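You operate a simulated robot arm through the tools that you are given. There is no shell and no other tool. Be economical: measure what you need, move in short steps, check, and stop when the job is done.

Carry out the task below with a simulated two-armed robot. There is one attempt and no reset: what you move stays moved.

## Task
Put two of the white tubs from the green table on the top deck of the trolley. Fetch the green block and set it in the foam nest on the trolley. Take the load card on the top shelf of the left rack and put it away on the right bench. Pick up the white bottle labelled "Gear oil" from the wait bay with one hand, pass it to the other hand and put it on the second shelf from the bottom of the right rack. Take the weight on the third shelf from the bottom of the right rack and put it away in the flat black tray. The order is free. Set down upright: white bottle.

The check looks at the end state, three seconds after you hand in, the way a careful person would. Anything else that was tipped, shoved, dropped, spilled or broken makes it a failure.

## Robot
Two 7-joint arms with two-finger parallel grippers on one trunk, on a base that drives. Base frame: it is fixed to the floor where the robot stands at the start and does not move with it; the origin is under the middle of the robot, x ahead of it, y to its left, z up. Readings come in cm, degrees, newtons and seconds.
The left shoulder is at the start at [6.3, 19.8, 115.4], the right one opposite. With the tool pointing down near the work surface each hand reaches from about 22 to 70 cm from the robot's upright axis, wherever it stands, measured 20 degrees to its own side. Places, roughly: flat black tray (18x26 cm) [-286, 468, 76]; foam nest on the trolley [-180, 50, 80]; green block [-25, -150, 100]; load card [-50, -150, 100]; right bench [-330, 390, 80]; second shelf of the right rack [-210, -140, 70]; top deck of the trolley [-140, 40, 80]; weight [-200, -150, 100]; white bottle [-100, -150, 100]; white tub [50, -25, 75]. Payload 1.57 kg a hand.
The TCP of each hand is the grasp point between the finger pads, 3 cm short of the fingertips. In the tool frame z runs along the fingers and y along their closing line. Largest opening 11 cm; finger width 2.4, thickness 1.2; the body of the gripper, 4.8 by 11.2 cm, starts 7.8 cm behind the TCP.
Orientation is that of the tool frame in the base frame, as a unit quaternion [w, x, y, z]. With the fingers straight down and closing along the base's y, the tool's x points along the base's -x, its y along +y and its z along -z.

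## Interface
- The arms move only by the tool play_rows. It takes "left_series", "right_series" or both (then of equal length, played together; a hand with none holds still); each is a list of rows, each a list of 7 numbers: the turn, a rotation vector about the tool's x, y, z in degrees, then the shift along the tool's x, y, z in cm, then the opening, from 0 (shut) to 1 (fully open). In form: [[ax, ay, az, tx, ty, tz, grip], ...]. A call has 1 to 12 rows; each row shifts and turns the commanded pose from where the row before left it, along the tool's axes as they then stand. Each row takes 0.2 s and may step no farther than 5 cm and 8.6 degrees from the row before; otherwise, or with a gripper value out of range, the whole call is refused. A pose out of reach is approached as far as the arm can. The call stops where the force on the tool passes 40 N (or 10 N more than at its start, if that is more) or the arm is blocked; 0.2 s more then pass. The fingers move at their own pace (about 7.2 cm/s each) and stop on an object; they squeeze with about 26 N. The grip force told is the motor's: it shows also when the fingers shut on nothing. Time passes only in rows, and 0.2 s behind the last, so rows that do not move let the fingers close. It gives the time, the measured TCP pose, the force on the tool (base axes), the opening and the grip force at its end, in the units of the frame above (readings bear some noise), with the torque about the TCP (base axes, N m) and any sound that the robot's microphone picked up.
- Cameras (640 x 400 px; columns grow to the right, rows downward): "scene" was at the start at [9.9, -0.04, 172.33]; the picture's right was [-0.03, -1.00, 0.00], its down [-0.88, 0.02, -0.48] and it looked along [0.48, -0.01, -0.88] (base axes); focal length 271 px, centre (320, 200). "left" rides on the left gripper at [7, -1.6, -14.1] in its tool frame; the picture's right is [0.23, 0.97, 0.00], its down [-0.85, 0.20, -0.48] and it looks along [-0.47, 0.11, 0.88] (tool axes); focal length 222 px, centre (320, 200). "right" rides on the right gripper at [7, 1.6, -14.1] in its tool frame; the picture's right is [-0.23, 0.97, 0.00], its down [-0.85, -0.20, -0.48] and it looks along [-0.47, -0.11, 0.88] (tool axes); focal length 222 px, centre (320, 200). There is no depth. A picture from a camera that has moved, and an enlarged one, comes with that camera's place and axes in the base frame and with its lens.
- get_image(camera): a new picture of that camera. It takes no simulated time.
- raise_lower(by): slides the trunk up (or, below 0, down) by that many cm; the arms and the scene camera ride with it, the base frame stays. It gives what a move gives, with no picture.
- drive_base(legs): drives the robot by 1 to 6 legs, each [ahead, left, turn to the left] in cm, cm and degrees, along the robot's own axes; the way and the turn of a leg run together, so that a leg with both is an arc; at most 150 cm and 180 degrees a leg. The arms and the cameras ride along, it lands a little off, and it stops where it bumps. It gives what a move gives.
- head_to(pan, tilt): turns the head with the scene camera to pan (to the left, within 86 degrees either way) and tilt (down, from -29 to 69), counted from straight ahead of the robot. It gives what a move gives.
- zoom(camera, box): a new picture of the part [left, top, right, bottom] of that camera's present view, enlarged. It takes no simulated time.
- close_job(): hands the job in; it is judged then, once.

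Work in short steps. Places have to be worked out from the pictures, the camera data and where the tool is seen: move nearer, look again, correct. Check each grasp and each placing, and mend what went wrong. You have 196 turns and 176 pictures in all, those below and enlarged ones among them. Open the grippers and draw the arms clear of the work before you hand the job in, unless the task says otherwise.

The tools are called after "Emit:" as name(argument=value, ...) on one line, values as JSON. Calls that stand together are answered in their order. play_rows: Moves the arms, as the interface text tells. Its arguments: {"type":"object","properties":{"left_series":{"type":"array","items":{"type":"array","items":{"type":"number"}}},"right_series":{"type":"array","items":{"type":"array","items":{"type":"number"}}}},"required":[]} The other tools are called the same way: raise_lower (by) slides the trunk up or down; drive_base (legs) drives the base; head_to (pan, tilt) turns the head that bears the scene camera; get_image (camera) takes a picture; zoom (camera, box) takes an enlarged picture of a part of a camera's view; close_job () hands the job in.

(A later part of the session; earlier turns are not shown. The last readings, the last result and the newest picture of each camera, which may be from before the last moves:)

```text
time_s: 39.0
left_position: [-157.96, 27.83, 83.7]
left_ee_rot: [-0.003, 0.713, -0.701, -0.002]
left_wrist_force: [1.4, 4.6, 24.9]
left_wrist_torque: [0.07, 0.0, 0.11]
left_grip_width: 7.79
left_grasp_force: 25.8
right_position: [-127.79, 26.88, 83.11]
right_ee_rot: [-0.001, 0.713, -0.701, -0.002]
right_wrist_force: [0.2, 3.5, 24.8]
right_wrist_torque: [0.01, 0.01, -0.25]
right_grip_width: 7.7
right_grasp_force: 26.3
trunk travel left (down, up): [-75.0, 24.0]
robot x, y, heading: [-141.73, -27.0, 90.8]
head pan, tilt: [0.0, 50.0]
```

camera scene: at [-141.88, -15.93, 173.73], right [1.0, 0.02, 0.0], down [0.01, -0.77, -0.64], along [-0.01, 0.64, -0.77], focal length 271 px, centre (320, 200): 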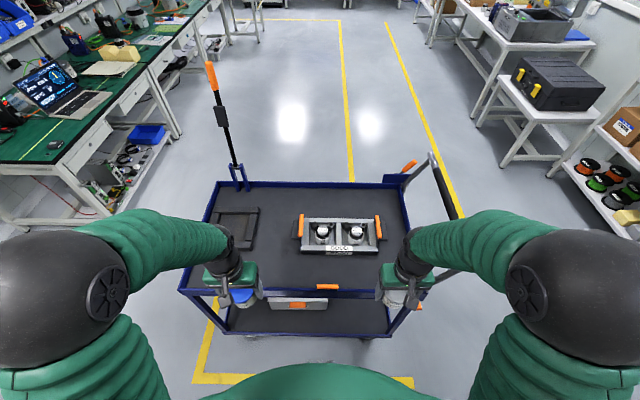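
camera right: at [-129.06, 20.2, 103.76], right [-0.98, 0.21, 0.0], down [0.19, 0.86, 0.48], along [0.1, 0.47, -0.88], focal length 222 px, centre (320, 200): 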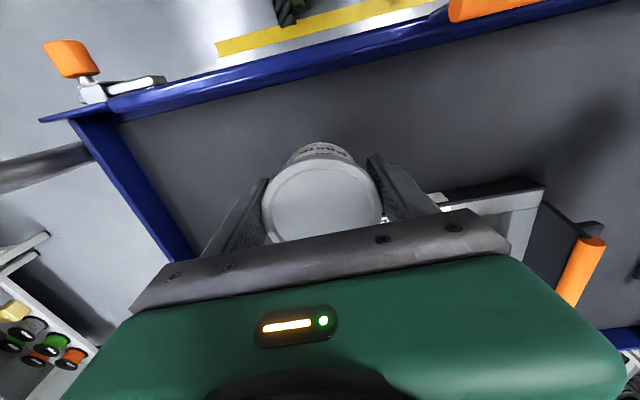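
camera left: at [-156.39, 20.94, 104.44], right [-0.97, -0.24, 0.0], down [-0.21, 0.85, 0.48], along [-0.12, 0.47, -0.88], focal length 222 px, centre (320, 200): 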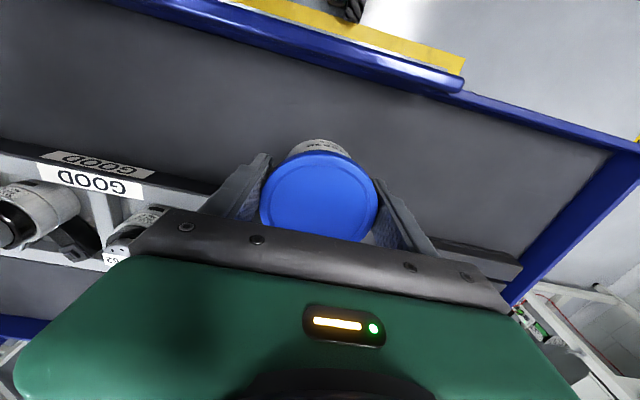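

Contact on both (deck at z≈80). I relieve the pressure and open both grippers, then rise.

Emit:
play_rows(left_series=[[0, 0, 0, 0, 0, -0.6, 0.55], [0, 0, 0, 0, 0, 0, 0.8], [0, 0, 0, 0, 0, 0, 1], [0, 0, 0, 0, 0, 0, 1], [0, 0, 0, 0, 0, -2, 1], [0, 0, 0, 0, 0, -4, 1], [0, 0, 0, 0, 0, -5, 1], [0, 0, 0, 0, 0, -5, 1], [0, 0, 0, 0, 0, -5, 1]], right_series=[[0, 0, 0, 0, 0, -0.6, 0.55], [0, 0, 0, 0, 0, 0, 0.8], [0, 0, 0, 0, 0, 0, 1], [0, 0, 0, 0, 0, 0, 1], [0, 0, 0, 0, 0, -2, 1], [0, 0, 0, 0, 0, -4, 1], [0, 0, 0, 0, 0, -5, 1], [0, 0, 0, 0, 0, -5, 1], [0, 0, 0, 0, 0, -5, 1]])

Emit:
play_rows(left_series=[[0, 0, 0, 4, 0, 0, 1], [0, 0, 0, 5, 0, 0, 1], [0, 0, 0, 5, 0, 0, 1], [0, 0, 0, 5, 0, 0, 1]], right_series=[[0, 0, 0, 4, 0, 0, 1], [0, 0, 0, 5, 0, 0, 1], [0, 0, 0, 5, 0, 0, 1], [0, 0, 0, 5, 0, 0, 1]])

Emit:
zoom(camera="scene", box=[170, 160, 430, 322])

```text
time_s: 41.0
left_position: [-157.56, 27.84, 105.39]
left_ee_rot: [-0.002, 0.712, -0.702, -0.002]
left_wrist_force: [0.0, 0.1, 0.1]
left_wrist_torque: [0.01, -0.01, 0.01]
left_grip_width: 11.0
left_grasp_force: 0.1
right_position: [-127.97, 27.09, 104.54]
right_ee_rot: [-0.002, 0.712, -0.702, -0.002]
right_wrist_force: [-0.1, -0.9, -1.0]
right_wrist_torque: [0.02, 0.0, 0.03]
right_grip_width: 11.0
right_grasp_force: 0.1
trunk travel left (down, up): [-75.0, 24.0]
robot x, y, heading: [-141.65, -26.95, 90.8]
head pan, tilt: [0.0, 50.0]
```

```text
time_s: 42.0
left_position: [-157.73, 8.72, 104.91]
left_ee_rot: [-0.001, 0.713, -0.701, -0.001]
left_wrist_force: [0.2, -1.0, 0.9]
left_wrist_torque: [0.04, -0.01, -0.02]
left_grip_width: 11.02
left_grasp_force: 0.0
right_position: [-127.52, 7.88, 104.5]
right_ee_rot: [-0.002, 0.712, -0.702, -0.002]
right_wrist_force: [0.6, -0.1, -0.3]
right_wrist_torque: [0.05, 0.0, -0.01]
right_grip_width: 11.01
right_grasp_force: 0.0
trunk travel left (down, up): [-75.0, 24.0]
robot x, y, heading: [-141.87, -27.1, 90.7]
head pan, tilt: [0.0, 50.0]
```

```text
2.46 times, centred on (300, 241) of scene
camera zoom: at [-141.88, -16.5, 173.77], right [1.0, 0.02, 0.0], down [0.01, -0.77, -0.64], along [-0.01, 0.64, -0.77], focal length 666 px, centre (369, 99)
```

zoom: 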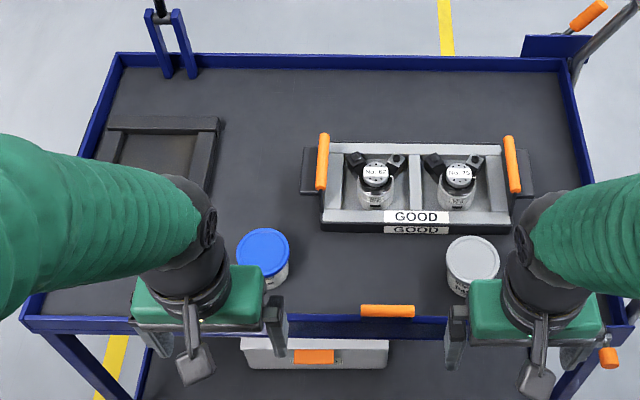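

Both tubs stand upright on the deck. I back off a little and turn around to face the racks.

Emit:
drive_base(legs=[[-15, 0, 0], [0, 0, 179]])

Emit:
head_to(pan=0, tilt=25)

Emit:
get_image(camera="scene")

Emit:
head_to(pan=45, tilt=25)

Emit:
get_image(camera="scene")

```text
time_s: 50.8
left_position: [-124.48, -77.85, 104.83]
left_ee_rot: [0.002, 0.691, 0.723, -0.002]
left_wrist_force: [-0.4, -0.7, 0.3]
left_wrist_torque: [-0.03, 0.01, -0.02]
left_grip_width: 10.99
left_grasp_force: 0.0
right_position: [-154.63, -77.91, 104.4]
right_ee_rot: [0.001, 0.691, 0.723, 0.0]
right_wrist_force: [0.7, 0.7, -1.1]
right_wrist_torque: [-0.01, -0.01, -0.01]
right_grip_width: 11.02
right_grasp_force: 0.0
trunk travel left (down, up): [-75.0, 24.0]
robot x, y, heading: [-141.51, -42.27, -87.6]
head pan, tilt: [0.0, 50.0]
```

```text
time_s: 51.7
left_position: [-124.45, -77.78, 104.91]
left_ee_rot: [0.001, 0.692, 0.722, -0.002]
left_wrist_force: [0.9, -1.5, 0.8]
left_wrist_torque: [-0.02, -0.03, 0.01]
left_grip_width: 10.98
left_grasp_force: 0.0
right_position: [-154.77, -77.83, 104.37]
right_ee_rot: [0.0, 0.691, 0.723, -0.001]
right_wrist_force: [0.3, -0.7, 0.1]
right_wrist_torque: [-0.01, -0.01, 0.03]
right_grip_width: 11.0
right_grasp_force: 0.0
trunk travel left (down, up): [-75.0, 24.0]
robot x, y, heading: [-141.74, -42.01, -87.5]
head pan, tilt: [0.0, 25.0]
```

```text
140 pictures are left
camera scene: at [-140.91, -54.6, 177.48], right [-1.0, -0.04, 0.0], down [-0.02, 0.42, -0.91], along [0.04, -0.9, -0.42], focal length 271 px, centre (320, 200)
```

scene: 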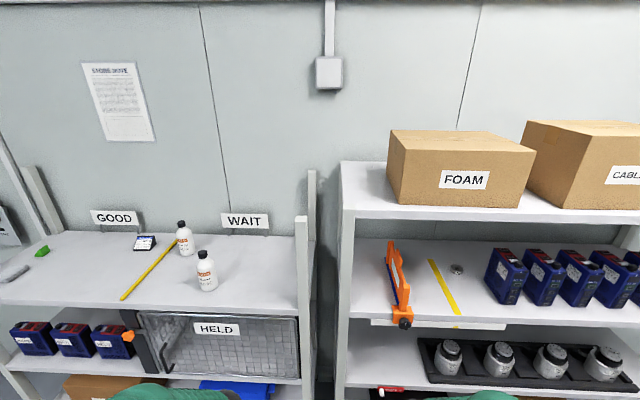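

```text
time_s: 52.8
left_position: [-124.49, -77.9, 104.87]
left_ee_rot: [0.001, 0.691, 0.723, -0.001]
left_wrist_force: [-0.4, 0.0, -0.7]
left_wrist_torque: [-0.01, -0.01, 0.0]
left_grip_width: 11.02
left_grasp_force: 0.0
right_position: [-154.7, -77.78, 104.31]
right_ee_rot: [0.0, 0.69, 0.723, 0.0]
right_wrist_force: [-0.6, 0.6, -0.5]
right_wrist_torque: [0.04, 0.0, -0.02]
right_grip_width: 11.0
right_grasp_force: 0.0
trunk travel left (down, up): [-75.0, 24.0]
robot x, y, heading: [-141.42, -42.2, -87.7]
head pan, tilt: [45.0, 25.0]
```

```text
139 pictures are left
camera scene: at [-134.52, -51.64, 177.49], right [-0.68, -0.74, 0.0], down [-0.31, 0.29, -0.91], along [0.67, -0.61, -0.42], focal length 271 px, centre (320, 200)
```

scene: 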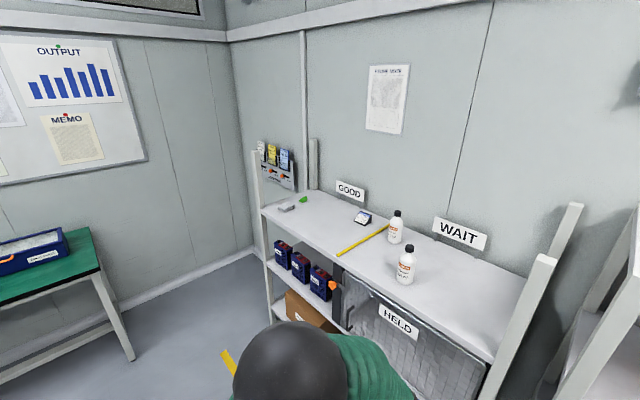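

I zoom on the right rack's shelves from straight ahead.

Emit:
head_to(pan=-20, tilt=35)

Emit:
zoom(camera="scene", box=[160, 80, 640, 380])

Emit:
zoom(camera="scene", box=[240, 140, 400, 240])

```text
time_s: 54.1
left_position: [-124.42, -77.76, 104.87]
left_ee_rot: [0.001, 0.691, 0.723, -0.001]
left_wrist_force: [0.4, -0.3, -0.8]
left_wrist_torque: [0.03, -0.02, -0.03]
left_grip_width: 11.0
left_grasp_force: 0.0
right_position: [-154.73, -77.86, 104.35]
right_ee_rot: [0.001, 0.691, 0.723, -0.001]
right_wrist_force: [0.5, 0.7, 0.6]
right_wrist_torque: [0.03, 0.03, 0.02]
right_grip_width: 10.99
right_grasp_force: 0.0
trunk travel left (down, up): [-75.0, 24.0]
robot x, y, heading: [-141.51, -42.06, -87.5]
head pan, tilt: [-20.0, 35.0]
```

```text
1.33 times, centred on (400, 230) of scene
camera zoom: at [-143.96, -53.82, 175.91], right [-0.95, 0.3, 0.0], down [0.17, 0.55, -0.82], along [-0.25, -0.78, -0.57], focal length 361 px, centre (213, 160)
```

zoom: 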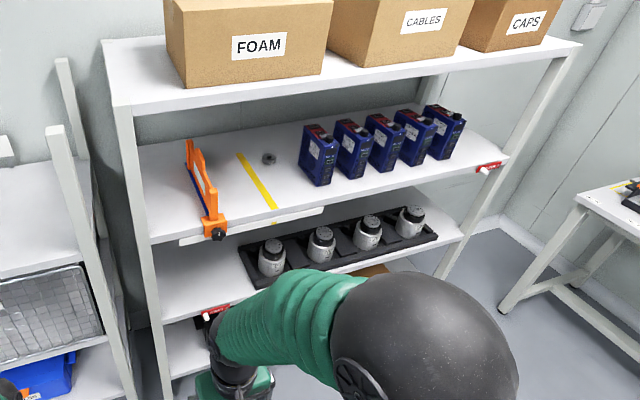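

```text
4.00 times, centred on (320, 190) of scene
camera zoom: at [-143.96, -53.82, 175.91], right [-0.95, 0.3, 0.0], down [0.17, 0.55, -0.82], along [-0.25, -0.78, -0.57], focal length 1083 px, centre (320, 240)
```

zoom: 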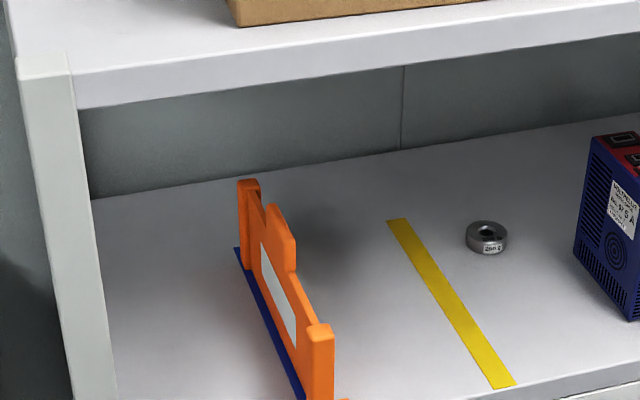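

The weight is the 250 g ring right of the yellow line; the second shelf has free room on its left end. Now I read the bottle labels and block/card.

Emit:
head_to(pan=35, tilt=30)

Emit:
zoom(camera="scene", box=[310, 150, 470, 250])

Emit:
zoom(camera="scene", box=[180, 120, 420, 270])

```text
time_s: 55.4
left_position: [-124.51, -77.65, 104.75]
left_ee_rot: [0.001, 0.691, 0.723, -0.001]
left_wrist_force: [-0.7, -0.4, -0.2]
left_wrist_torque: [-0.01, 0.01, 0.04]
left_grip_width: 10.99
left_grasp_force: 0.0
right_position: [-154.69, -77.88, 104.32]
right_ee_rot: [0.001, 0.69, 0.723, -0.001]
right_wrist_force: [-0.2, 0.9, 0.6]
right_wrist_torque: [-0.01, 0.0, -0.03]
right_grip_width: 11.0
right_grasp_force: 0.0
trunk travel left (down, up): [-75.0, 24.0]
robot x, y, heading: [-141.47, -41.77, -87.6]
head pan, tilt: [35.0, 30.0]
```

```text
4.00 times, centred on (390, 200) of scene
camera zoom: at [-135.8, -52.59, 176.69], right [-0.79, -0.61, 0.0], down [-0.3, 0.4, -0.87], along [0.53, -0.69, -0.5], focal length 1083 px, centre (40, 200)
```

zoom: 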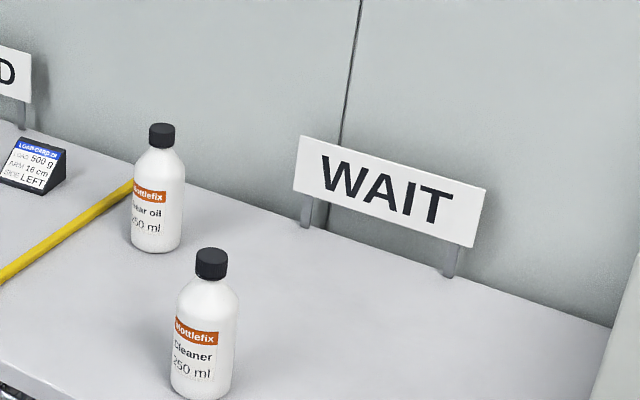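

```text
2.67 times, centred on (300, 195) of scene
camera zoom: at [-135.8, -52.59, 176.69], right [-0.79, -0.61, 0.0], down [-0.3, 0.4, -0.87], along [0.53, -0.69, -0.5], focal length 722 px, centre (373, 213)
```

zoom: 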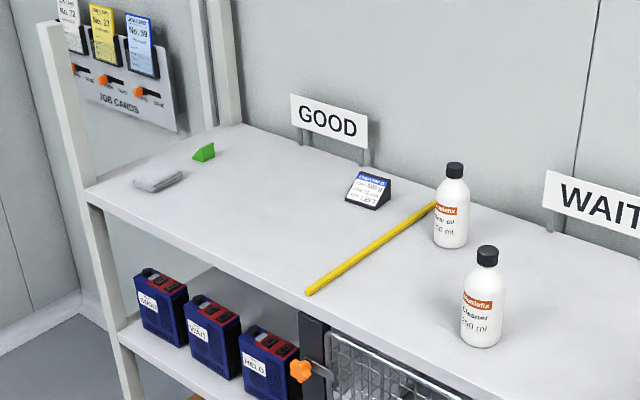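

Gear oil is the left/rear bottle at about (−75, −156), next to the yellow rod; the block and card are further left. I raise the trunk so the hands clear the bottles and drive up to the rack.

Emit:
raise_lower(by=20)

Emit:
drive_base(legs=[[0, 45, -2.4], [42, 0, 0]])

Emit:
head_to(pan=10, tilt=45)

Emit:
get_image(camera="scene")

Emit:
get_image(camera="left")

```text
time_s: 57.6
left_position: [-124.42, -77.77, 124.87]
left_ee_rot: [0.001, 0.691, 0.723, -0.002]
left_wrist_force: [0.2, -0.2, 0.1]
left_wrist_torque: [-0.01, 0.0, 0.01]
left_grip_width: 11.01
left_grasp_force: 0.1
right_position: [-154.75, -77.89, 124.49]
right_ee_rot: [0.0, 0.69, 0.723, 0.0]
right_wrist_force: [-0.4, 0.2, 0.4]
right_wrist_torque: [0.0, -0.02, 0.0]
right_grip_width: 11.0
right_grasp_force: 0.0
trunk travel left (down, up): [-95.0, 4.0]
robot x, y, heading: [-141.14, -42.22, -87.5]
head pan, tilt: [35.0, 30.0]
```

```text
time_s: 62.4
left_position: [-81.57, -118.29, 125.04]
left_ee_rot: [0.003, 0.71, 0.704, -0.003]
left_wrist_force: [0.0, 0.2, 0.2]
left_wrist_torque: [0.02, -0.03, 0.0]
left_grip_width: 10.99
left_grasp_force: 0.1
right_position: [-111.69, -116.83, 124.49]
right_ee_rot: [0.002, 0.71, 0.705, -0.002]
right_wrist_force: [0.4, 0.6, 0.4]
right_wrist_torque: [0.03, -0.01, -0.03]
right_grip_width: 11.03
right_grasp_force: 0.1
trunk travel left (down, up): [-95.0, 4.0]
robot x, y, heading: [-97.06, -82.18, -90.7]
head pan, tilt: [35.0, 30.0]
```

```text
time_s: 63.3
left_position: [-81.46, -118.52, 124.85]
left_ee_rot: [0.002, 0.709, 0.705, -0.002]
left_wrist_force: [0.8, 0.4, -0.3]
left_wrist_torque: [0.01, -0.03, -0.01]
left_grip_width: 11.0
left_grasp_force: 0.0
right_position: [-111.72, -117.21, 124.46]
right_ee_rot: [0.001, 0.71, 0.705, -0.001]
right_wrist_force: [0.2, 0.3, 0.0]
right_wrist_torque: [0.02, -0.05, 0.05]
right_grip_width: 11.01
right_grasp_force: 0.1
trunk travel left (down, up): [-95.0, 4.0]
robot x, y, heading: [-96.36, -82.5, -90.4]
head pan, tilt: [10.0, 45.0]
```

```text
134 pictures are left
camera scene: at [-95.3, -93.47, 194.44], right [-0.99, -0.17, 0.0], down [-0.12, 0.7, -0.71], along [0.12, -0.7, -0.71], focal length 271 px, centre (320, 200)
```

scene: 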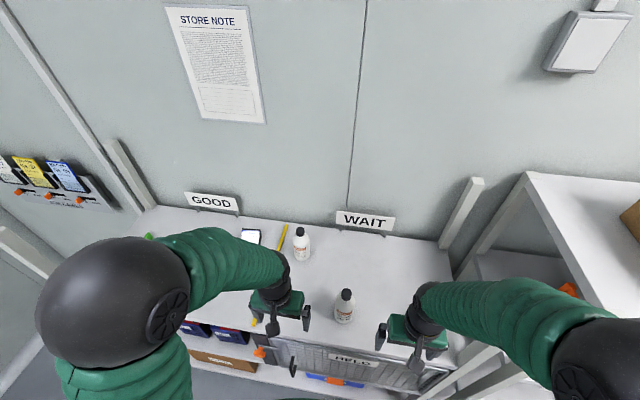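

```text
133 pictures are left
camera left: at [-83.04, -111.52, 139.04], right [0.98, 0.22, 0.0], down [0.19, -0.85, 0.48], along [0.11, -0.47, -0.88], focal length 222 px, centre (320, 200)
```

left: 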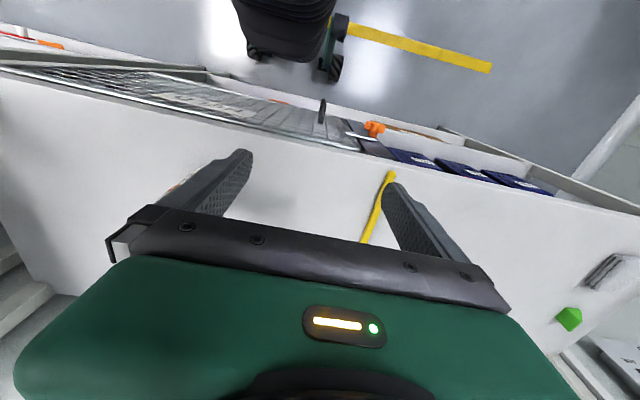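

The bottle is about (−78, −152), a bit far. I drive 8 cm nearer and bring the left hand above it.

Emit:
drive_base(legs=[[8, 0, 0]])

Emit:
play_rows(left_series=[[0, 0, 0, -3.4, 0.5, -0.8, 1], [0, 0, 0, -3.4, 0.5, -0.8, 1], [0, 0, 0, -3.4, 0.5, -0.8, 1], [0, 0, 0, -3.4, 0.5, -0.8, 1], [0, 0, 0, -3.4, 0.5, -0.8, 1], [0, 0, 0, -3.4, 0.5, -0.8, 1], [0, 0, 0, -2.8, 0.3, 0, 1]])

Emit:
get_image(camera="left")

Emit:
get_image(camera="scene")

```text
time_s: 64.4
left_position: [-81.5, -124.89, 125.48]
left_ee_rot: [0.006, 0.71, 0.704, -0.006]
left_wrist_force: [0.7, 1.4, 0.0]
left_wrist_torque: [-0.04, 0.0, 0.02]
left_grip_width: 11.0
left_grasp_force: 0.1
right_position: [-111.53, -123.51, 125.0]
right_ee_rot: [0.005, 0.709, 0.705, -0.005]
right_wrist_force: [0.6, 1.0, 0.4]
right_wrist_torque: [-0.03, 0.01, -0.02]
right_grip_width: 11.01
right_grasp_force: 0.1
trunk travel left (down, up): [-95.0, 4.0]
robot x, y, heading: [-96.71, -90.16, -90.5]
head pan, tilt: [10.0, 45.0]
```

```text
time_s: 66.0
left_position: [-78.51, -149.62, 129.77]
left_ee_rot: [0.001, 0.71, 0.704, -0.002]
left_wrist_force: [0.4, -0.9, -0.5]
left_wrist_torque: [0.02, -0.02, 0.0]
left_grip_width: 11.03
left_grasp_force: 0.0
right_position: [-111.66, -124.81, 124.52]
right_ee_rot: [0.002, 0.71, 0.704, -0.002]
right_wrist_force: [-0.2, 0.3, -0.5]
right_wrist_torque: [0.0, 0.0, -0.03]
right_grip_width: 10.99
right_grasp_force: 0.0
trunk travel left (down, up): [-95.0, 4.0]
robot x, y, heading: [-96.49, -90.24, -90.7]
head pan, tilt: [10.0, 45.0]
```

```text
132 pictures are left
camera left: at [-80.02, -142.48, 144.01], right [0.98, 0.22, 0.0], down [0.19, -0.85, 0.48], along [0.1, -0.47, -0.88], focal length 222 px, centre (320, 200)
```

left: 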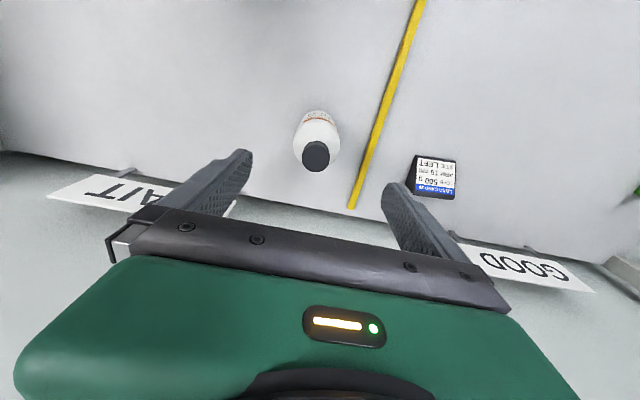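

```text
131 pictures are left
camera scene: at [-95.26, -101.42, 194.43], right [-0.99, -0.17, 0.0], down [-0.12, 0.7, -0.71], along [0.12, -0.7, -0.71], focal length 271 px, centre (320, 200)
```

scene: 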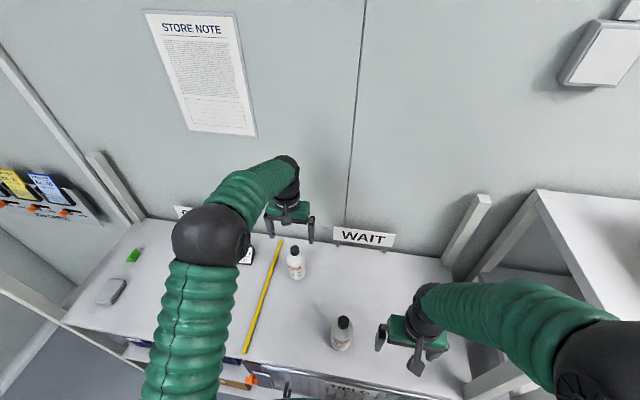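

Bottle centre ≈ (−78.9, −150.7). I correct and descend to z≈115, then check.

Emit:
play_rows(left_series=[[0, 0, 0, -1.1, -0.4, 2, 1], [0, 0, 0, 0, 0, 4, 1], [0, 0, 0, 0, 0, 4, 1], [0, 0, 0, 0, 0, 3, 1], [0, 0, 0, 0, 0, 1.8, 1], [0, 0, 0, 0, 0, 0, 1]])

Emit:
get_image(camera="left")

Emit:
zoom(camera="scene", box=[220, 190, 380, 290])

```text
time_s: 67.4
left_position: [-78.81, -150.73, 114.9]
left_ee_rot: [0.002, 0.711, 0.703, -0.002]
left_wrist_force: [0.6, 0.6, -0.9]
left_wrist_torque: [-0.04, 0.01, -0.01]
left_grip_width: 11.0
left_grasp_force: 0.0
right_position: [-111.73, -124.92, 124.46]
right_ee_rot: [0.002, 0.71, 0.704, -0.001]
right_wrist_force: [0.1, -0.1, 0.5]
right_wrist_torque: [0.0, 0.03, 0.01]
right_grip_width: 11.05
right_grasp_force: 0.1
trunk travel left (down, up): [-95.0, 4.0]
robot x, y, heading: [-96.56, -90.39, -90.5]
head pan, tilt: [10.0, 45.0]
```

```text
130 pictures are left
camera left: at [-80.37, -143.57, 129.02], right [0.98, 0.22, 0.0], down [0.19, -0.85, 0.48], along [0.1, -0.47, -0.88], focal length 222 px, centre (320, 200)
```

left: 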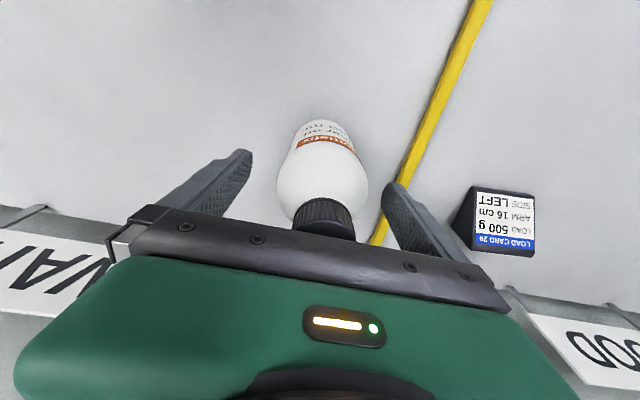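

```text
4.00 times, centred on (300, 240) of scene
camera zoom: at [-95.29, -101.55, 194.42], right [-0.99, -0.17, 0.0], down [-0.12, 0.7, -0.71], along [0.12, -0.7, -0.71], focal length 1083 px, centre (400, 40)
```

zoom: 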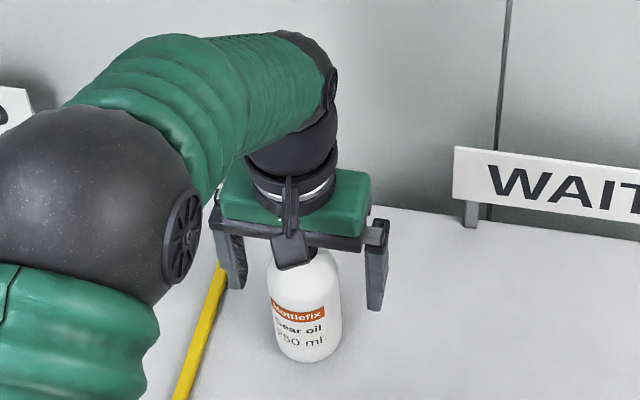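

Aligned. I descend 3 cm more carefully and close the left hand around the shoulder of the bottle.

Emit:
play_rows(left_series=[[0, 0, 0, 0, 0, 1, 1], [0, 0, 0, 0, 0, 1, 1], [0, 0, 0, 0, 0, 0.9, 1], [0, 0, 0, 0, 0, 0, 1], [0, 0, 0, 0, 0, 0, 1]])

Emit:
zoom(camera="scene", box=[220, 190, 380, 290])

```text
time_s: 68.1
left_position: [-78.79, -151.07, 113.79]
left_ee_rot: [0.008, 0.71, 0.704, -0.008]
left_wrist_force: [1.1, 7.3, 30.0]
left_wrist_torque: [0.07, 0.07, -0.02]
left_grip_width: 10.98
left_grasp_force: 0.1
right_position: [-111.82, -124.43, 124.56]
right_ee_rot: [0.003, 0.709, 0.705, -0.003]
right_wrist_force: [0.5, -0.3, 0.1]
right_wrist_torque: [0.01, -0.02, -0.05]
right_grip_width: 11.01
right_grasp_force: 0.1
trunk travel left (down, up): [-95.0, 4.0]
robot x, y, heading: [-96.83, -89.98, -90.5]
head pan, tilt: [10.0, 45.0]
stopped in row 3 (left hand): the force on the tool passed its limit at 47 N (the readings are from after the stop); the commanded pose is now the measured one
```

```text
4.00 times, centred on (300, 240) of scene
camera zoom: at [-95.49, -100.74, 194.48], right [-0.99, -0.17, 0.0], down [-0.12, 0.7, -0.71], along [0.12, -0.7, -0.71], focal length 1083 px, centre (400, 40)
```

zoom: 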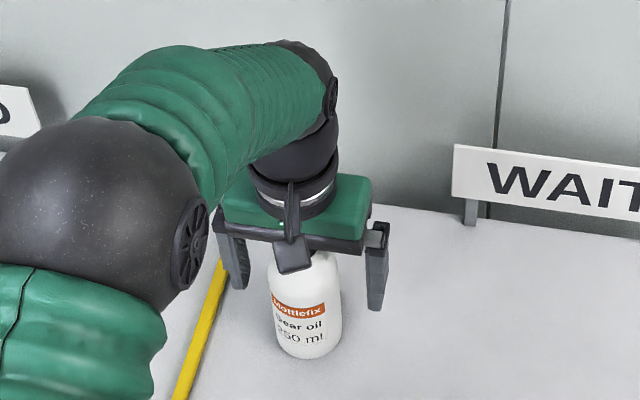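

The palm touched the cap: bottle top ≈121, shelf ≈103. I rise 0.8 cm, close, and lift.

Emit:
play_rows(left_series=[[0, 0, 0, 0, 0, -0.8, 1], [0, 0, 0, 0, 0, 0, 0.8], [0, 0, 0, 0, 0, 0, 0.5], [0, 0, 0, 0, 0, 0, 0.4], [0, 0, 0, 0, 0, 0, 0.4], [0, 0, 0, 0, 0, 0, 0.4]])

Emit:
zoom(camera="scene", box=[220, 190, 380, 290])

```text
time_s: 69.5
left_position: [-78.63, -151.31, 113.96]
left_ee_rot: [0.007, 0.71, 0.704, -0.008]
left_wrist_force: [-0.6, 0.1, 0.3]
left_wrist_torque: [-0.02, -0.01, -0.01]
left_grip_width: 5.86
left_grasp_force: 25.9
right_position: [-111.71, -124.83, 124.51]
right_ee_rot: [0.002, 0.71, 0.705, -0.002]
right_wrist_force: [0.6, -0.9, 0.2]
right_wrist_torque: [0.01, 0.0, -0.02]
right_grip_width: 11.01
right_grasp_force: 0.0
trunk travel left (down, up): [-95.0, 4.0]
robot x, y, heading: [-96.66, -90.3, -90.4]
head pan, tilt: [10.0, 45.0]
```

```text
4.00 times, centred on (300, 240) of scene
camera zoom: at [-95.26, -101.69, 194.41], right [-0.99, -0.17, 0.0], down [-0.12, 0.7, -0.71], along [0.12, -0.7, -0.71], focal length 1083 px, centre (400, 40)
```

zoom: 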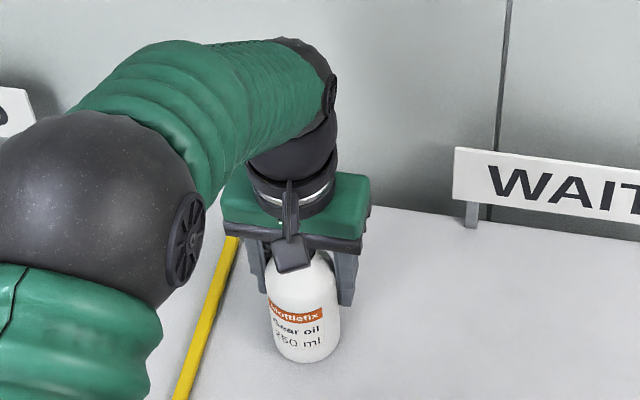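

Gripped at 5.9 cm. I lift 14 cm and then pull it back toward the robot.

Emit:
play_rows(left_series=[[0, 0, 0, 0, 0, -2, 0.4], [0, 0, 0, 0, 0, -4, 0.4], [0, 0, 0, 0, 0, -4, 0.4], [0, 0, 0, 0, 0, -4, 0.4], [0, 0, 0, 4, 0, 0, 0.4], [0, 0, 0, 5, 0, 0, 0.4], [0, 0, 0, 5, 0, 0, 0.4], [0, 0, 0, 4, 0, 0, 0.4]])

Emit:
get_image(camera="scene")

```text
time_s: 71.3
left_position: [-78.76, -133.02, 127.61]
left_ee_rot: [0.008, 0.71, 0.704, -0.008]
left_wrist_force: [0.0, -0.3, -2.9]
left_wrist_torque: [-0.03, -0.01, -0.01]
left_grip_width: 5.86
left_grasp_force: 26.2
right_position: [-111.63, -124.74, 124.61]
right_ee_rot: [0.002, 0.71, 0.705, -0.002]
right_wrist_force: [0.4, -0.5, 0.4]
right_wrist_torque: [-0.02, 0.02, 0.01]
right_grip_width: 11.02
right_grasp_force: 0.1
trunk travel left (down, up): [-95.0, 4.0]
robot x, y, heading: [-96.63, -90.15, -90.4]
head pan, tilt: [10.0, 45.0]
```

```text
126 pictures are left
camera scene: at [-95.28, -101.31, 194.43], right [-0.99, -0.17, 0.0], down [-0.12, 0.7, -0.71], along [0.12, -0.7, -0.71], focal length 271 px, centre (320, 200)
```

scene: 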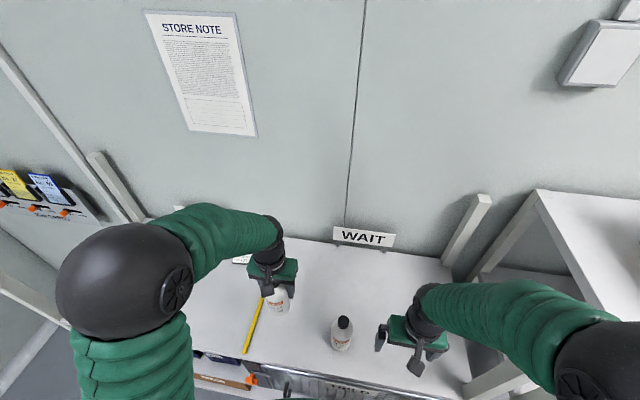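

Held (≈0.3 kg). I back away from the rack to free space for the handover.

Emit:
drive_base(legs=[[-40, 0, 0]])

Emit:
play_rows(left_series=[[0, 0, 0, -1, -3.7, 0, 0.4], [0, 0, 0, -1, -3.7, 0, 0.4], [0, 0, 0, -1, -3.7, 0, 0.4], [0, 0, 0, -1, -3.7, 0, 0.4], [0, 0, 0, 0, 0, 0, 0.4], [0, 0, 0, 0, 0, 0, 0.4], [0, 0, 0, 0, 0, 0, 0.4]], right_series=[[0, -7.9, 0, 0, 0, 0, 1], [0, -7.9, 0, 0, 0, 0, 1], [0, -7.9, 0, 0, 0, 0, 1], [0, -7.9, 0, 0, 0, 0, 1], [0, -7.9, 0, 0, 0, 0, 1], [0, -7.9, 0, 0, 0, 0, 1], [0, -7.6, 0, 0, 0, 0, 1]])

Emit:
head_to(pan=0, tilt=50)

Emit:
get_image(camera="scene")

```text
time_s: 73.8
left_position: [-78.44, -93.99, 127.32]
left_ee_rot: [0.006, 0.711, 0.703, -0.005]
left_wrist_force: [0.1, -0.5, -1.6]
left_wrist_torque: [-0.04, 0.0, 0.02]
left_grip_width: 5.86
left_grasp_force: 25.7
right_position: [-111.33, -85.51, 124.38]
right_ee_rot: [0.0, 0.711, 0.704, -0.001]
right_wrist_force: [0.2, -0.3, -1.0]
right_wrist_torque: [0.0, 0.01, -0.02]
right_grip_width: 10.98
right_grasp_force: 0.0
trunk travel left (down, up): [-95.0, 4.0]
robot x, y, heading: [-96.64, -50.47, -90.7]
head pan, tilt: [10.0, 45.0]
```

```text
time_s: 75.6
left_position: [-93.38, -97.12, 128.02]
left_ee_rot: [0.008, 0.712, 0.703, -0.007]
left_wrist_force: [0.5, -0.3, -2.4]
left_wrist_torque: [-0.05, -0.01, 0.03]
left_grip_width: 5.84
left_grasp_force: 26.3
right_position: [-106.29, -99.44, 128.41]
right_ee_rot: [0.379, 0.648, 0.581, -0.314]
right_wrist_force: [0.1, -0.6, -0.3]
right_wrist_torque: [-0.02, -0.01, 0.01]
right_grip_width: 10.99
right_grasp_force: 0.0
right hand out of reach, approached as far as the arm can: row 2, 3, 4, 5, 6, 7
trunk travel left (down, up): [-95.0, 4.0]
robot x, y, heading: [-96.69, -50.43, -90.6]
head pan, tilt: [10.0, 45.0]
stopped in row 7 (right hand): the arm was blocked; the commanded pose is now the measured one
```

```text
time_s: 76.3
left_position: [-93.37, -97.28, 127.82]
left_ee_rot: [0.007, 0.711, 0.703, -0.007]
left_wrist_force: [0.2, -0.4, -2.0]
left_wrist_torque: [-0.04, 0.02, -0.01]
left_grip_width: 5.85
left_grasp_force: 25.9
right_position: [-106.15, -99.48, 128.39]
right_ee_rot: [0.38, 0.647, 0.582, -0.313]
right_wrist_force: [-0.2, -0.4, 0.0]
right_wrist_torque: [0.0, 0.0, -0.01]
right_grip_width: 10.98
right_grasp_force: 0.1
trunk travel left (down, up): [-95.0, 4.0]
robot x, y, heading: [-95.9, -50.66, -90.5]
head pan, tilt: [0.0, 50.0]
```

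```text
125 pictures are left
camera scene: at [-96.26, -61.59, 193.99], right [-1.0, 0.01, 0.0], down [0.01, 0.77, -0.64], along [-0.01, -0.64, -0.77], focal length 271 px, centre (320, 200)
```

scene: 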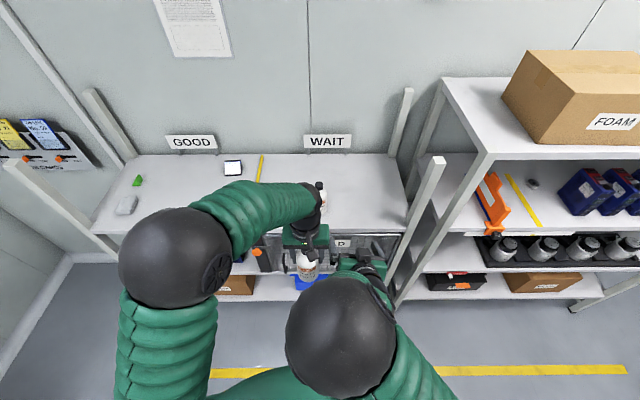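

The tilted right hand needs to be farther out. I move the left (with bottle) 15 cm further forward, then bring the right hand behind it, correcting its 8° roll.

Emit:
play_rows(left_series=[[0, 0, 0, -5, 0, 0, 0.4], [0, 0, 0, -5, 0, 0, 0.4], [0, 0, 0, -5, 0, 0, 0.4], [0, 0, 0, 0, 0, 0, 0.4], [0, 0, 0, 0, 0, 0, 0.4]], right_series=[[0, 0, 0, 0, -1, 0, 1], [0, 0, -4, 0, -1, 0, 1], [0, 0, -4.5, 0, 0, 0, 1], [0, 0, 0, 0, 0, 0, 1], [0, 0, 0, 0, 0, 0, 1]])

Emit:
get_image(camera="scene")

Emit:
get_image(camera="right")

```text
time_s: 77.5
left_position: [-93.26, -111.98, 128.54]
left_ee_rot: [0.007, 0.712, 0.702, -0.007]
left_wrist_force: [0.0, 0.2, -2.0]
left_wrist_torque: [-0.04, 0.02, 0.01]
left_grip_width: 5.85
left_grasp_force: 26.1
right_position: [-107.91, -100.34, 128.82]
right_ee_rot: [0.362, 0.605, 0.622, -0.341]
right_wrist_force: [0.1, -0.4, 0.2]
right_wrist_torque: [-0.03, -0.04, 0.0]
right_grip_width: 11.0
right_grasp_force: 0.1
right hand out of reach, approached as far as the arm can: row 1
trunk travel left (down, up): [-95.0, 4.0]
robot x, y, heading: [-96.21, -50.71, -90.5]
head pan, tilt: [0.0, 50.0]
```

```text
124 pictures are left
camera scene: at [-96.33, -61.48, 194.33], right [-1.0, 0.01, 0.0], down [0.01, 0.77, -0.64], along [-0.01, -0.64, -0.77], focal length 271 px, centre (320, 200)
```

scene: 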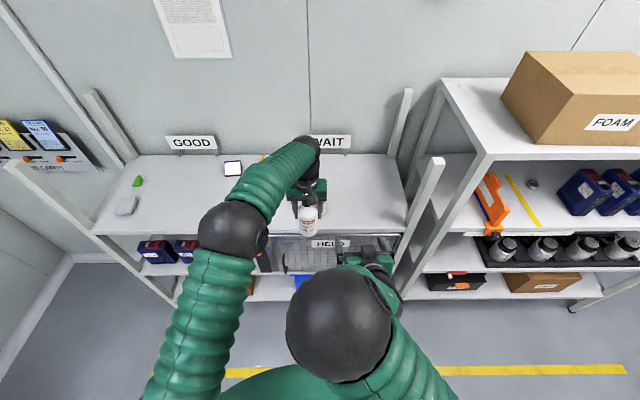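

```text
123 pictures are left
camera right: at [-106.9, -84.55, 129.99], right [0.97, -0.08, 0.21], down [-0.21, -0.03, 0.98], along [-0.07, -1.0, -0.04], focal length 222 px, centre (320, 200)
```

right: 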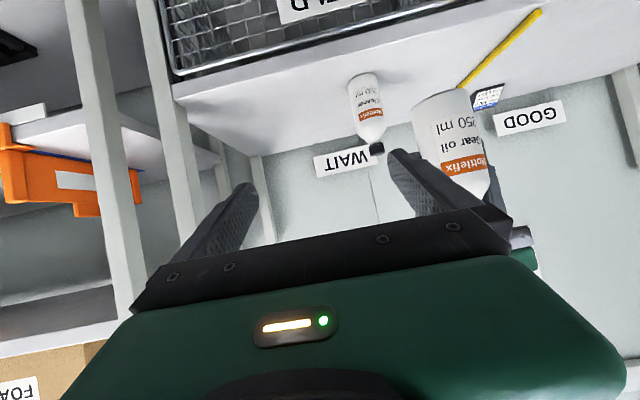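

The bottle is 16 cm tall with its base at z≈120. I bring the right hand laterally behind the bottle and flatten its tilt to 20°.

Emit:
play_rows(right_series=[[0, 0, 0, 0.5, 3.55, 0.26, 1], [0, 0, 0, 0.5, 3.55, 0.26, 1], [0, 0, 0, 0.5, 3.55, 0.26, 1], [0, 0, 0, 0.5, 3.55, 0.26, 1], [0, -5.2, 0, 0, 0, 0, 1], [0, -5.2, 0, 0, 0, 0, 1], [0, 0, 0, 0, 0, 0, 1]])

Emit:
get_image(camera="right")

Emit:
get_image(camera="scene")

```text
time_s: 78.9
left_position: [-93.15, -111.86, 128.34]
left_ee_rot: [0.008, 0.711, 0.703, -0.008]
left_wrist_force: [-0.3, -0.9, -2.8]
left_wrist_torque: [-0.01, -0.01, 0.02]
left_grip_width: 5.82
left_grasp_force: 25.9
right_position: [-96.08, -102.57, 131.84]
right_ee_rot: [0.441, 0.623, 0.521, -0.381]
right_wrist_force: [0.0, 0.0, -0.2]
right_wrist_torque: [-0.01, -0.02, 0.02]
right_grip_width: 10.97
right_grasp_force: 0.0
trunk travel left (down, up): [-95.0, 4.0]
robot x, y, heading: [-96.22, -50.56, -90.7]
head pan, tilt: [0.0, 50.0]
stopped in row 6 (right hand): the arm was blocked; the commanded pose is now the measured one
```

```text
122 pictures are left
camera right: at [-93.21, -87.06, 130.04], right [0.92, -0.14, 0.36], down [-0.33, 0.2, 0.92], along [-0.2, -0.97, 0.14], focal length 222 px, centre (320, 200)
```

right: 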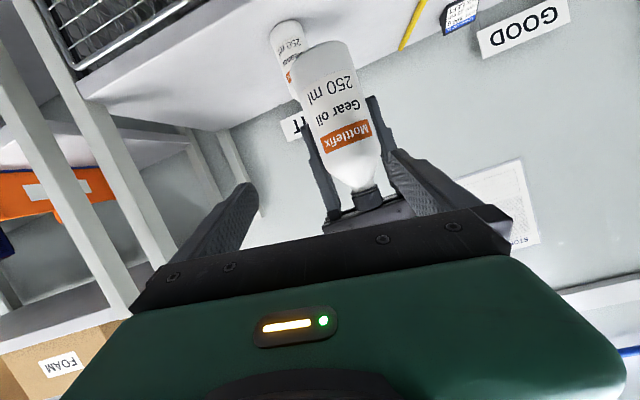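

```text
121 pictures are left
camera scene: at [-96.27, -61.57, 193.95], right [-1.0, 0.01, 0.0], down [0.01, 0.77, -0.64], along [-0.01, -0.64, -0.77], focal length 271 px, centre (320, 200)
```

scene: 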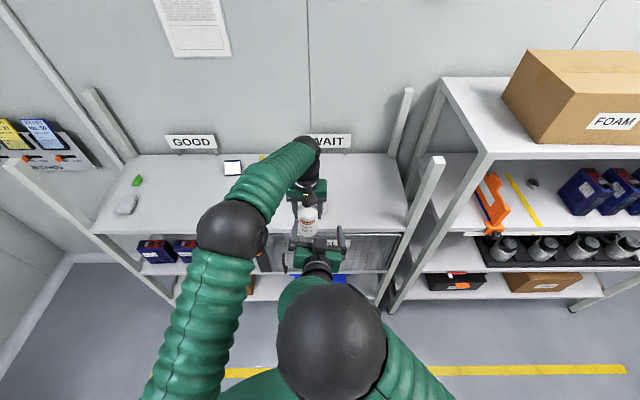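

The right arm is cramped. I move the bottle farther out and to the right side, in front of the right shoulder.

Emit:
play_rows(left_series=[[0, 0, 0, -4, 0, 0, 0.4], [0, 0, 0, -4, -1.5, 0, 0.4], [0, 0, 0, -2, -4, 0, 0.4], [0, 0, 0, 0, -4.5, 0, 0.4], [0, 0, 0, 0, 0, 0, 0.4]])

Emit:
get_image(camera="right")

```text
time_s: 80.1
left_position: [-101.05, -114.92, 127.64]
left_ee_rot: [0.009, 0.712, 0.702, -0.006]
left_wrist_force: [-0.5, -0.9, -3.2]
left_wrist_torque: [0.0, -0.03, 0.01]
left_grip_width: 5.85
left_grasp_force: 26.2
left hand out of reach, approached as far as the arm can: row 2, 3, 4
right_position: [-96.08, -102.63, 131.71]
right_ee_rot: [0.444, 0.622, 0.523, -0.379]
right_wrist_force: [0.8, 0.6, -0.5]
right_wrist_torque: [0.0, -0.01, 0.02]
right_grip_width: 11.0
right_grasp_force: 0.1
trunk travel left (down, up): [-95.0, 4.0]
robot x, y, heading: [-96.49, -50.46, -90.8]
head pan, tilt: [0.0, 50.0]
```

```text
120 pictures are left
camera right: at [-93.3, -87.18, 129.99], right [0.92, -0.13, 0.36], down [-0.34, 0.2, 0.92], along [-0.19, -0.97, 0.14], focal length 222 px, centre (320, 200)
```

right: 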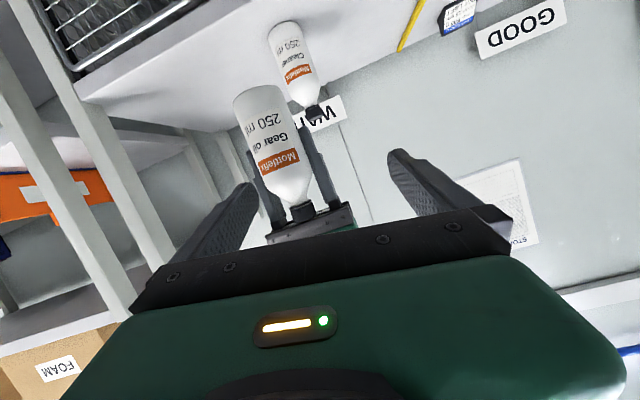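

Left limit reached at (−101, −115); bottle base z≈119. I place the right hand 11 cm behind the bottle at the right height and remove the roll.

Emit:
play_rows(right_series=[[0, 0, 0, 2.35, -2.8, 1.5, 1], [0, 0, 0, 2.35, -2.85, 1.5, 1], [0, 0, -4.75, 0, 0, 0, 1], [0, 0, -4.75, 0, 0, 0, 1], [0, 0, 0, 0, 0, 0, 1]])

Emit:
get_image(camera="right")

```text
time_s: 81.5
left_position: [-100.78, -114.86, 127.96]
left_ee_rot: [0.009, 0.712, 0.703, -0.007]
left_wrist_force: [0.1, -0.2, -3.6]
left_wrist_torque: [-0.03, 0.0, -0.01]
left_grip_width: 5.84
left_grasp_force: 25.8
right_position: [-100.32, -104.75, 129.76]
right_ee_rot: [0.444, 0.578, 0.542, -0.417]
right_wrist_force: [-0.1, -0.5, 0.0]
right_wrist_torque: [0.0, 0.0, 0.02]
right_grip_width: 11.0
right_grasp_force: 0.1
trunk travel left (down, up): [-95.0, 4.0]
robot x, y, heading: [-96.37, -50.31, -91.0]
head pan, tilt: [0.0, 50.0]
stopped in row 5 (right hand): the arm was blocked; the commanded pose is now the measured one
```

```text
119 pictures are left
camera right: at [-98.07, -89.35, 126.75], right [0.96, -0.08, 0.28], down [-0.25, 0.25, 0.94], along [-0.14, -0.97, 0.22], focal length 222 px, centre (320, 200)
```

right: 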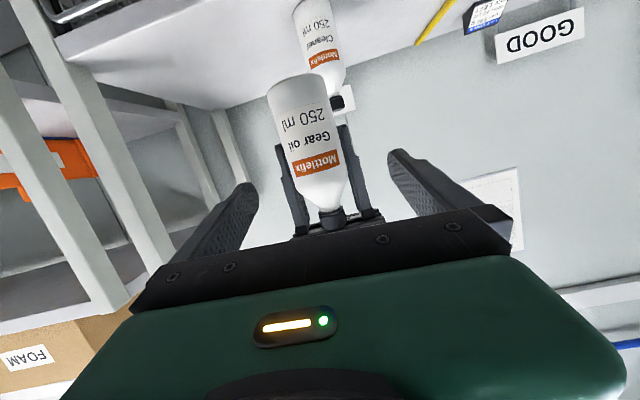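

The right arm prefers z≈130; instead I raise the bottle by 5 cm so the right hand's line meets its lower body.

Emit:
play_rows(left_series=[[0, 0, 0, 2, 0, -2.6, 0.4], [0, 0, 0, 2, 0, -2.7, 0.4], [0, 0, 0, 0, 0, 0, 0.4], [0, 0, 0, 0, 0, 0, 0.4]])

Emit:
get_image(camera="right")

```text
time_s: 82.5
left_position: [-101.87, -113.06, 133.85]
left_ee_rot: [0.007, 0.711, 0.703, -0.006]
left_wrist_force: [0.0, 0.1, -2.3]
left_wrist_torque: [-0.02, 0.04, -0.02]
left_grip_width: 5.87
left_grasp_force: 25.9
left hand out of reach, approached as far as the arm can: row 1, 2
right_position: [-99.94, -104.69, 129.75]
right_ee_rot: [0.446, 0.578, 0.543, -0.416]
right_wrist_force: [-0.4, 0.5, -0.2]
right_wrist_torque: [0.0, 0.02, 0.02]
right_grip_width: 11.02
right_grasp_force: 0.1
trunk travel left (down, up): [-95.0, 4.0]
robot x, y, heading: [-96.06, -50.1, -90.6]
head pan, tilt: [0.0, 50.0]
```

```text
118 pictures are left
camera right: at [-98.04, -89.31, 126.63], right [0.96, -0.07, 0.28], down [-0.25, 0.25, 0.93], along [-0.14, -0.97, 0.22], focal length 222 px, centre (320, 200)
```

right: 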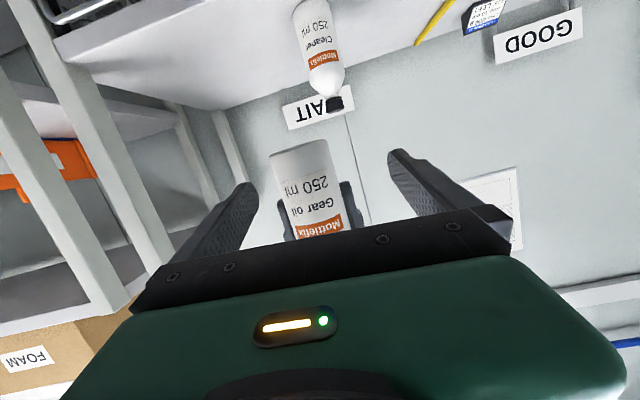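

Bottle base ≈ z 126 at (−101.9, −112.5). I align laterally, then advance the right hand onto the lower body.

Emit:
play_rows(right_series=[[0, 0, 0, -0.6, -1.9, 0, 1], [0, 0, 0, 0, 0, 2.6, 1], [0, 0, 0, 0, 0, 2.6, 1], [0, 0, 0, 0, 0, 2.6, 1], [0, 0, 0, 0, 0, 0, 1]])

Emit:
get_image(camera="right")

Emit:
zoom(camera="scene", box=[220, 150, 420, 275])

```text
time_s: 83.7
left_position: [-102.06, -112.93, 133.78]
left_ee_rot: [0.009, 0.711, 0.703, -0.008]
left_wrist_force: [-0.4, 0.0, -3.1]
left_wrist_torque: [-0.04, -0.01, -0.01]
left_grip_width: 5.87
left_grasp_force: 26.3
right_position: [-102.09, -112.27, 127.02]
right_ee_rot: [0.438, 0.576, 0.551, -0.416]
right_wrist_force: [0.5, -0.3, 0.9]
right_wrist_torque: [-0.03, -0.03, -0.01]
right_grip_width: 11.01
right_grasp_force: 0.1
trunk travel left (down, up): [-95.0, 4.0]
robot x, y, heading: [-96.65, -50.77, -90.9]
head pan, tilt: [0.0, 50.0]
```

```text
117 pictures are left
camera right: at [-100.09, -96.77, 124.14], right [0.96, -0.07, 0.26], down [-0.24, 0.23, 0.94], along [-0.13, -0.97, 0.21], focal length 222 px, centre (320, 200)
```

right: 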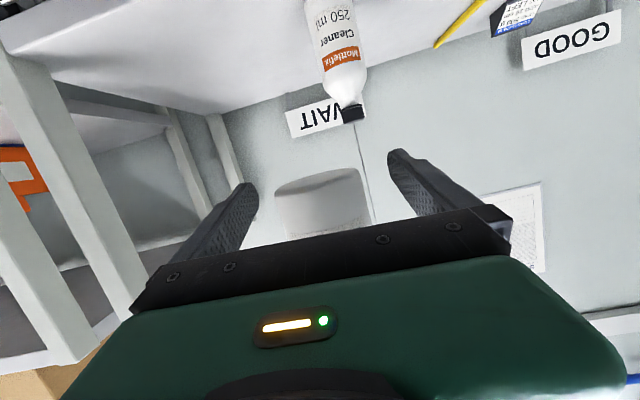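

```text
3.20 times, centred on (320, 212) of scene
camera zoom: at [-96.41, -61.8, 193.67], right [-1.0, 0.01, 0.0], down [0.01, 0.77, -0.64], along [-0.01, -0.64, -0.77], focal length 866 px, centre (320, 160)
```

zoom: 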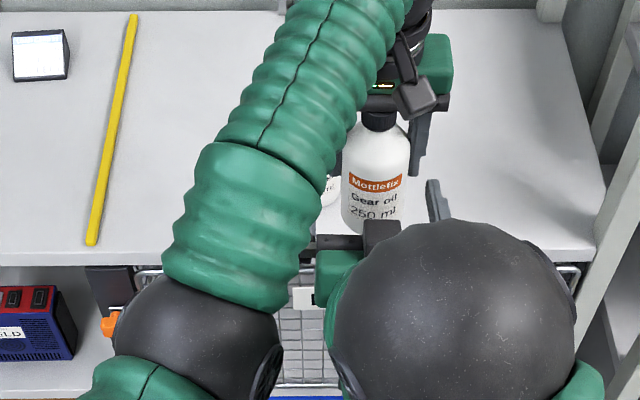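

The right hand sits only 0.7 cm above the bottle's base; I lower the bottle 1.7 cm with the left hand.

Emit:
play_rows(left_series=[[0, 0, 0, 0, 0, 0.9, 0.4], [0, 0, 0, 0, 0, 0.8, 0.4], [0, 0, 0, 0, 0, 0, 0.4]])

Emit:
get_image(camera="right")

```text
time_s: 84.5
left_position: [-102.02, -113.22, 132.06]
left_ee_rot: [0.009, 0.711, 0.703, -0.006]
left_wrist_force: [1.4, 0.6, -2.5]
left_wrist_torque: [-0.03, 0.04, 0.01]
left_grip_width: 5.86
left_grasp_force: 25.8
right_position: [-101.98, -112.12, 127.15]
right_ee_rot: [0.439, 0.576, 0.55, -0.416]
right_wrist_force: [-0.4, 1.0, 0.2]
right_wrist_torque: [0.02, -0.01, -0.02]
right_grip_width: 11.0
right_grasp_force: 0.2
trunk travel left (down, up): [-95.0, 4.0]
robot x, y, heading: [-96.4, -50.75, -90.9]
head pan, tilt: [0.0, 50.0]
```

```text
115 pictures are left
camera right: at [-100.05, -96.75, 124.24], right [0.96, -0.07, 0.26], down [-0.24, 0.23, 0.94], along [-0.13, -0.97, 0.21], focal length 222 px, centre (320, 200)
```

right: 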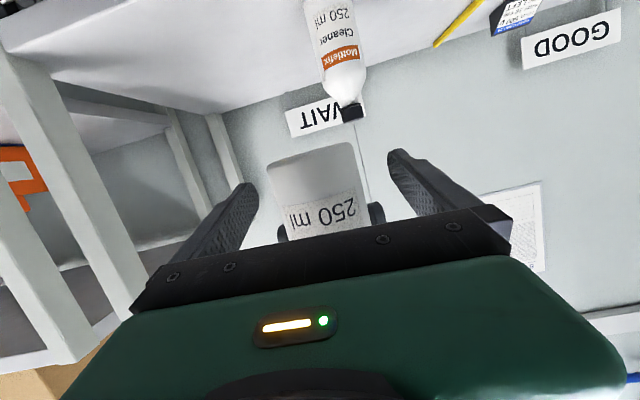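

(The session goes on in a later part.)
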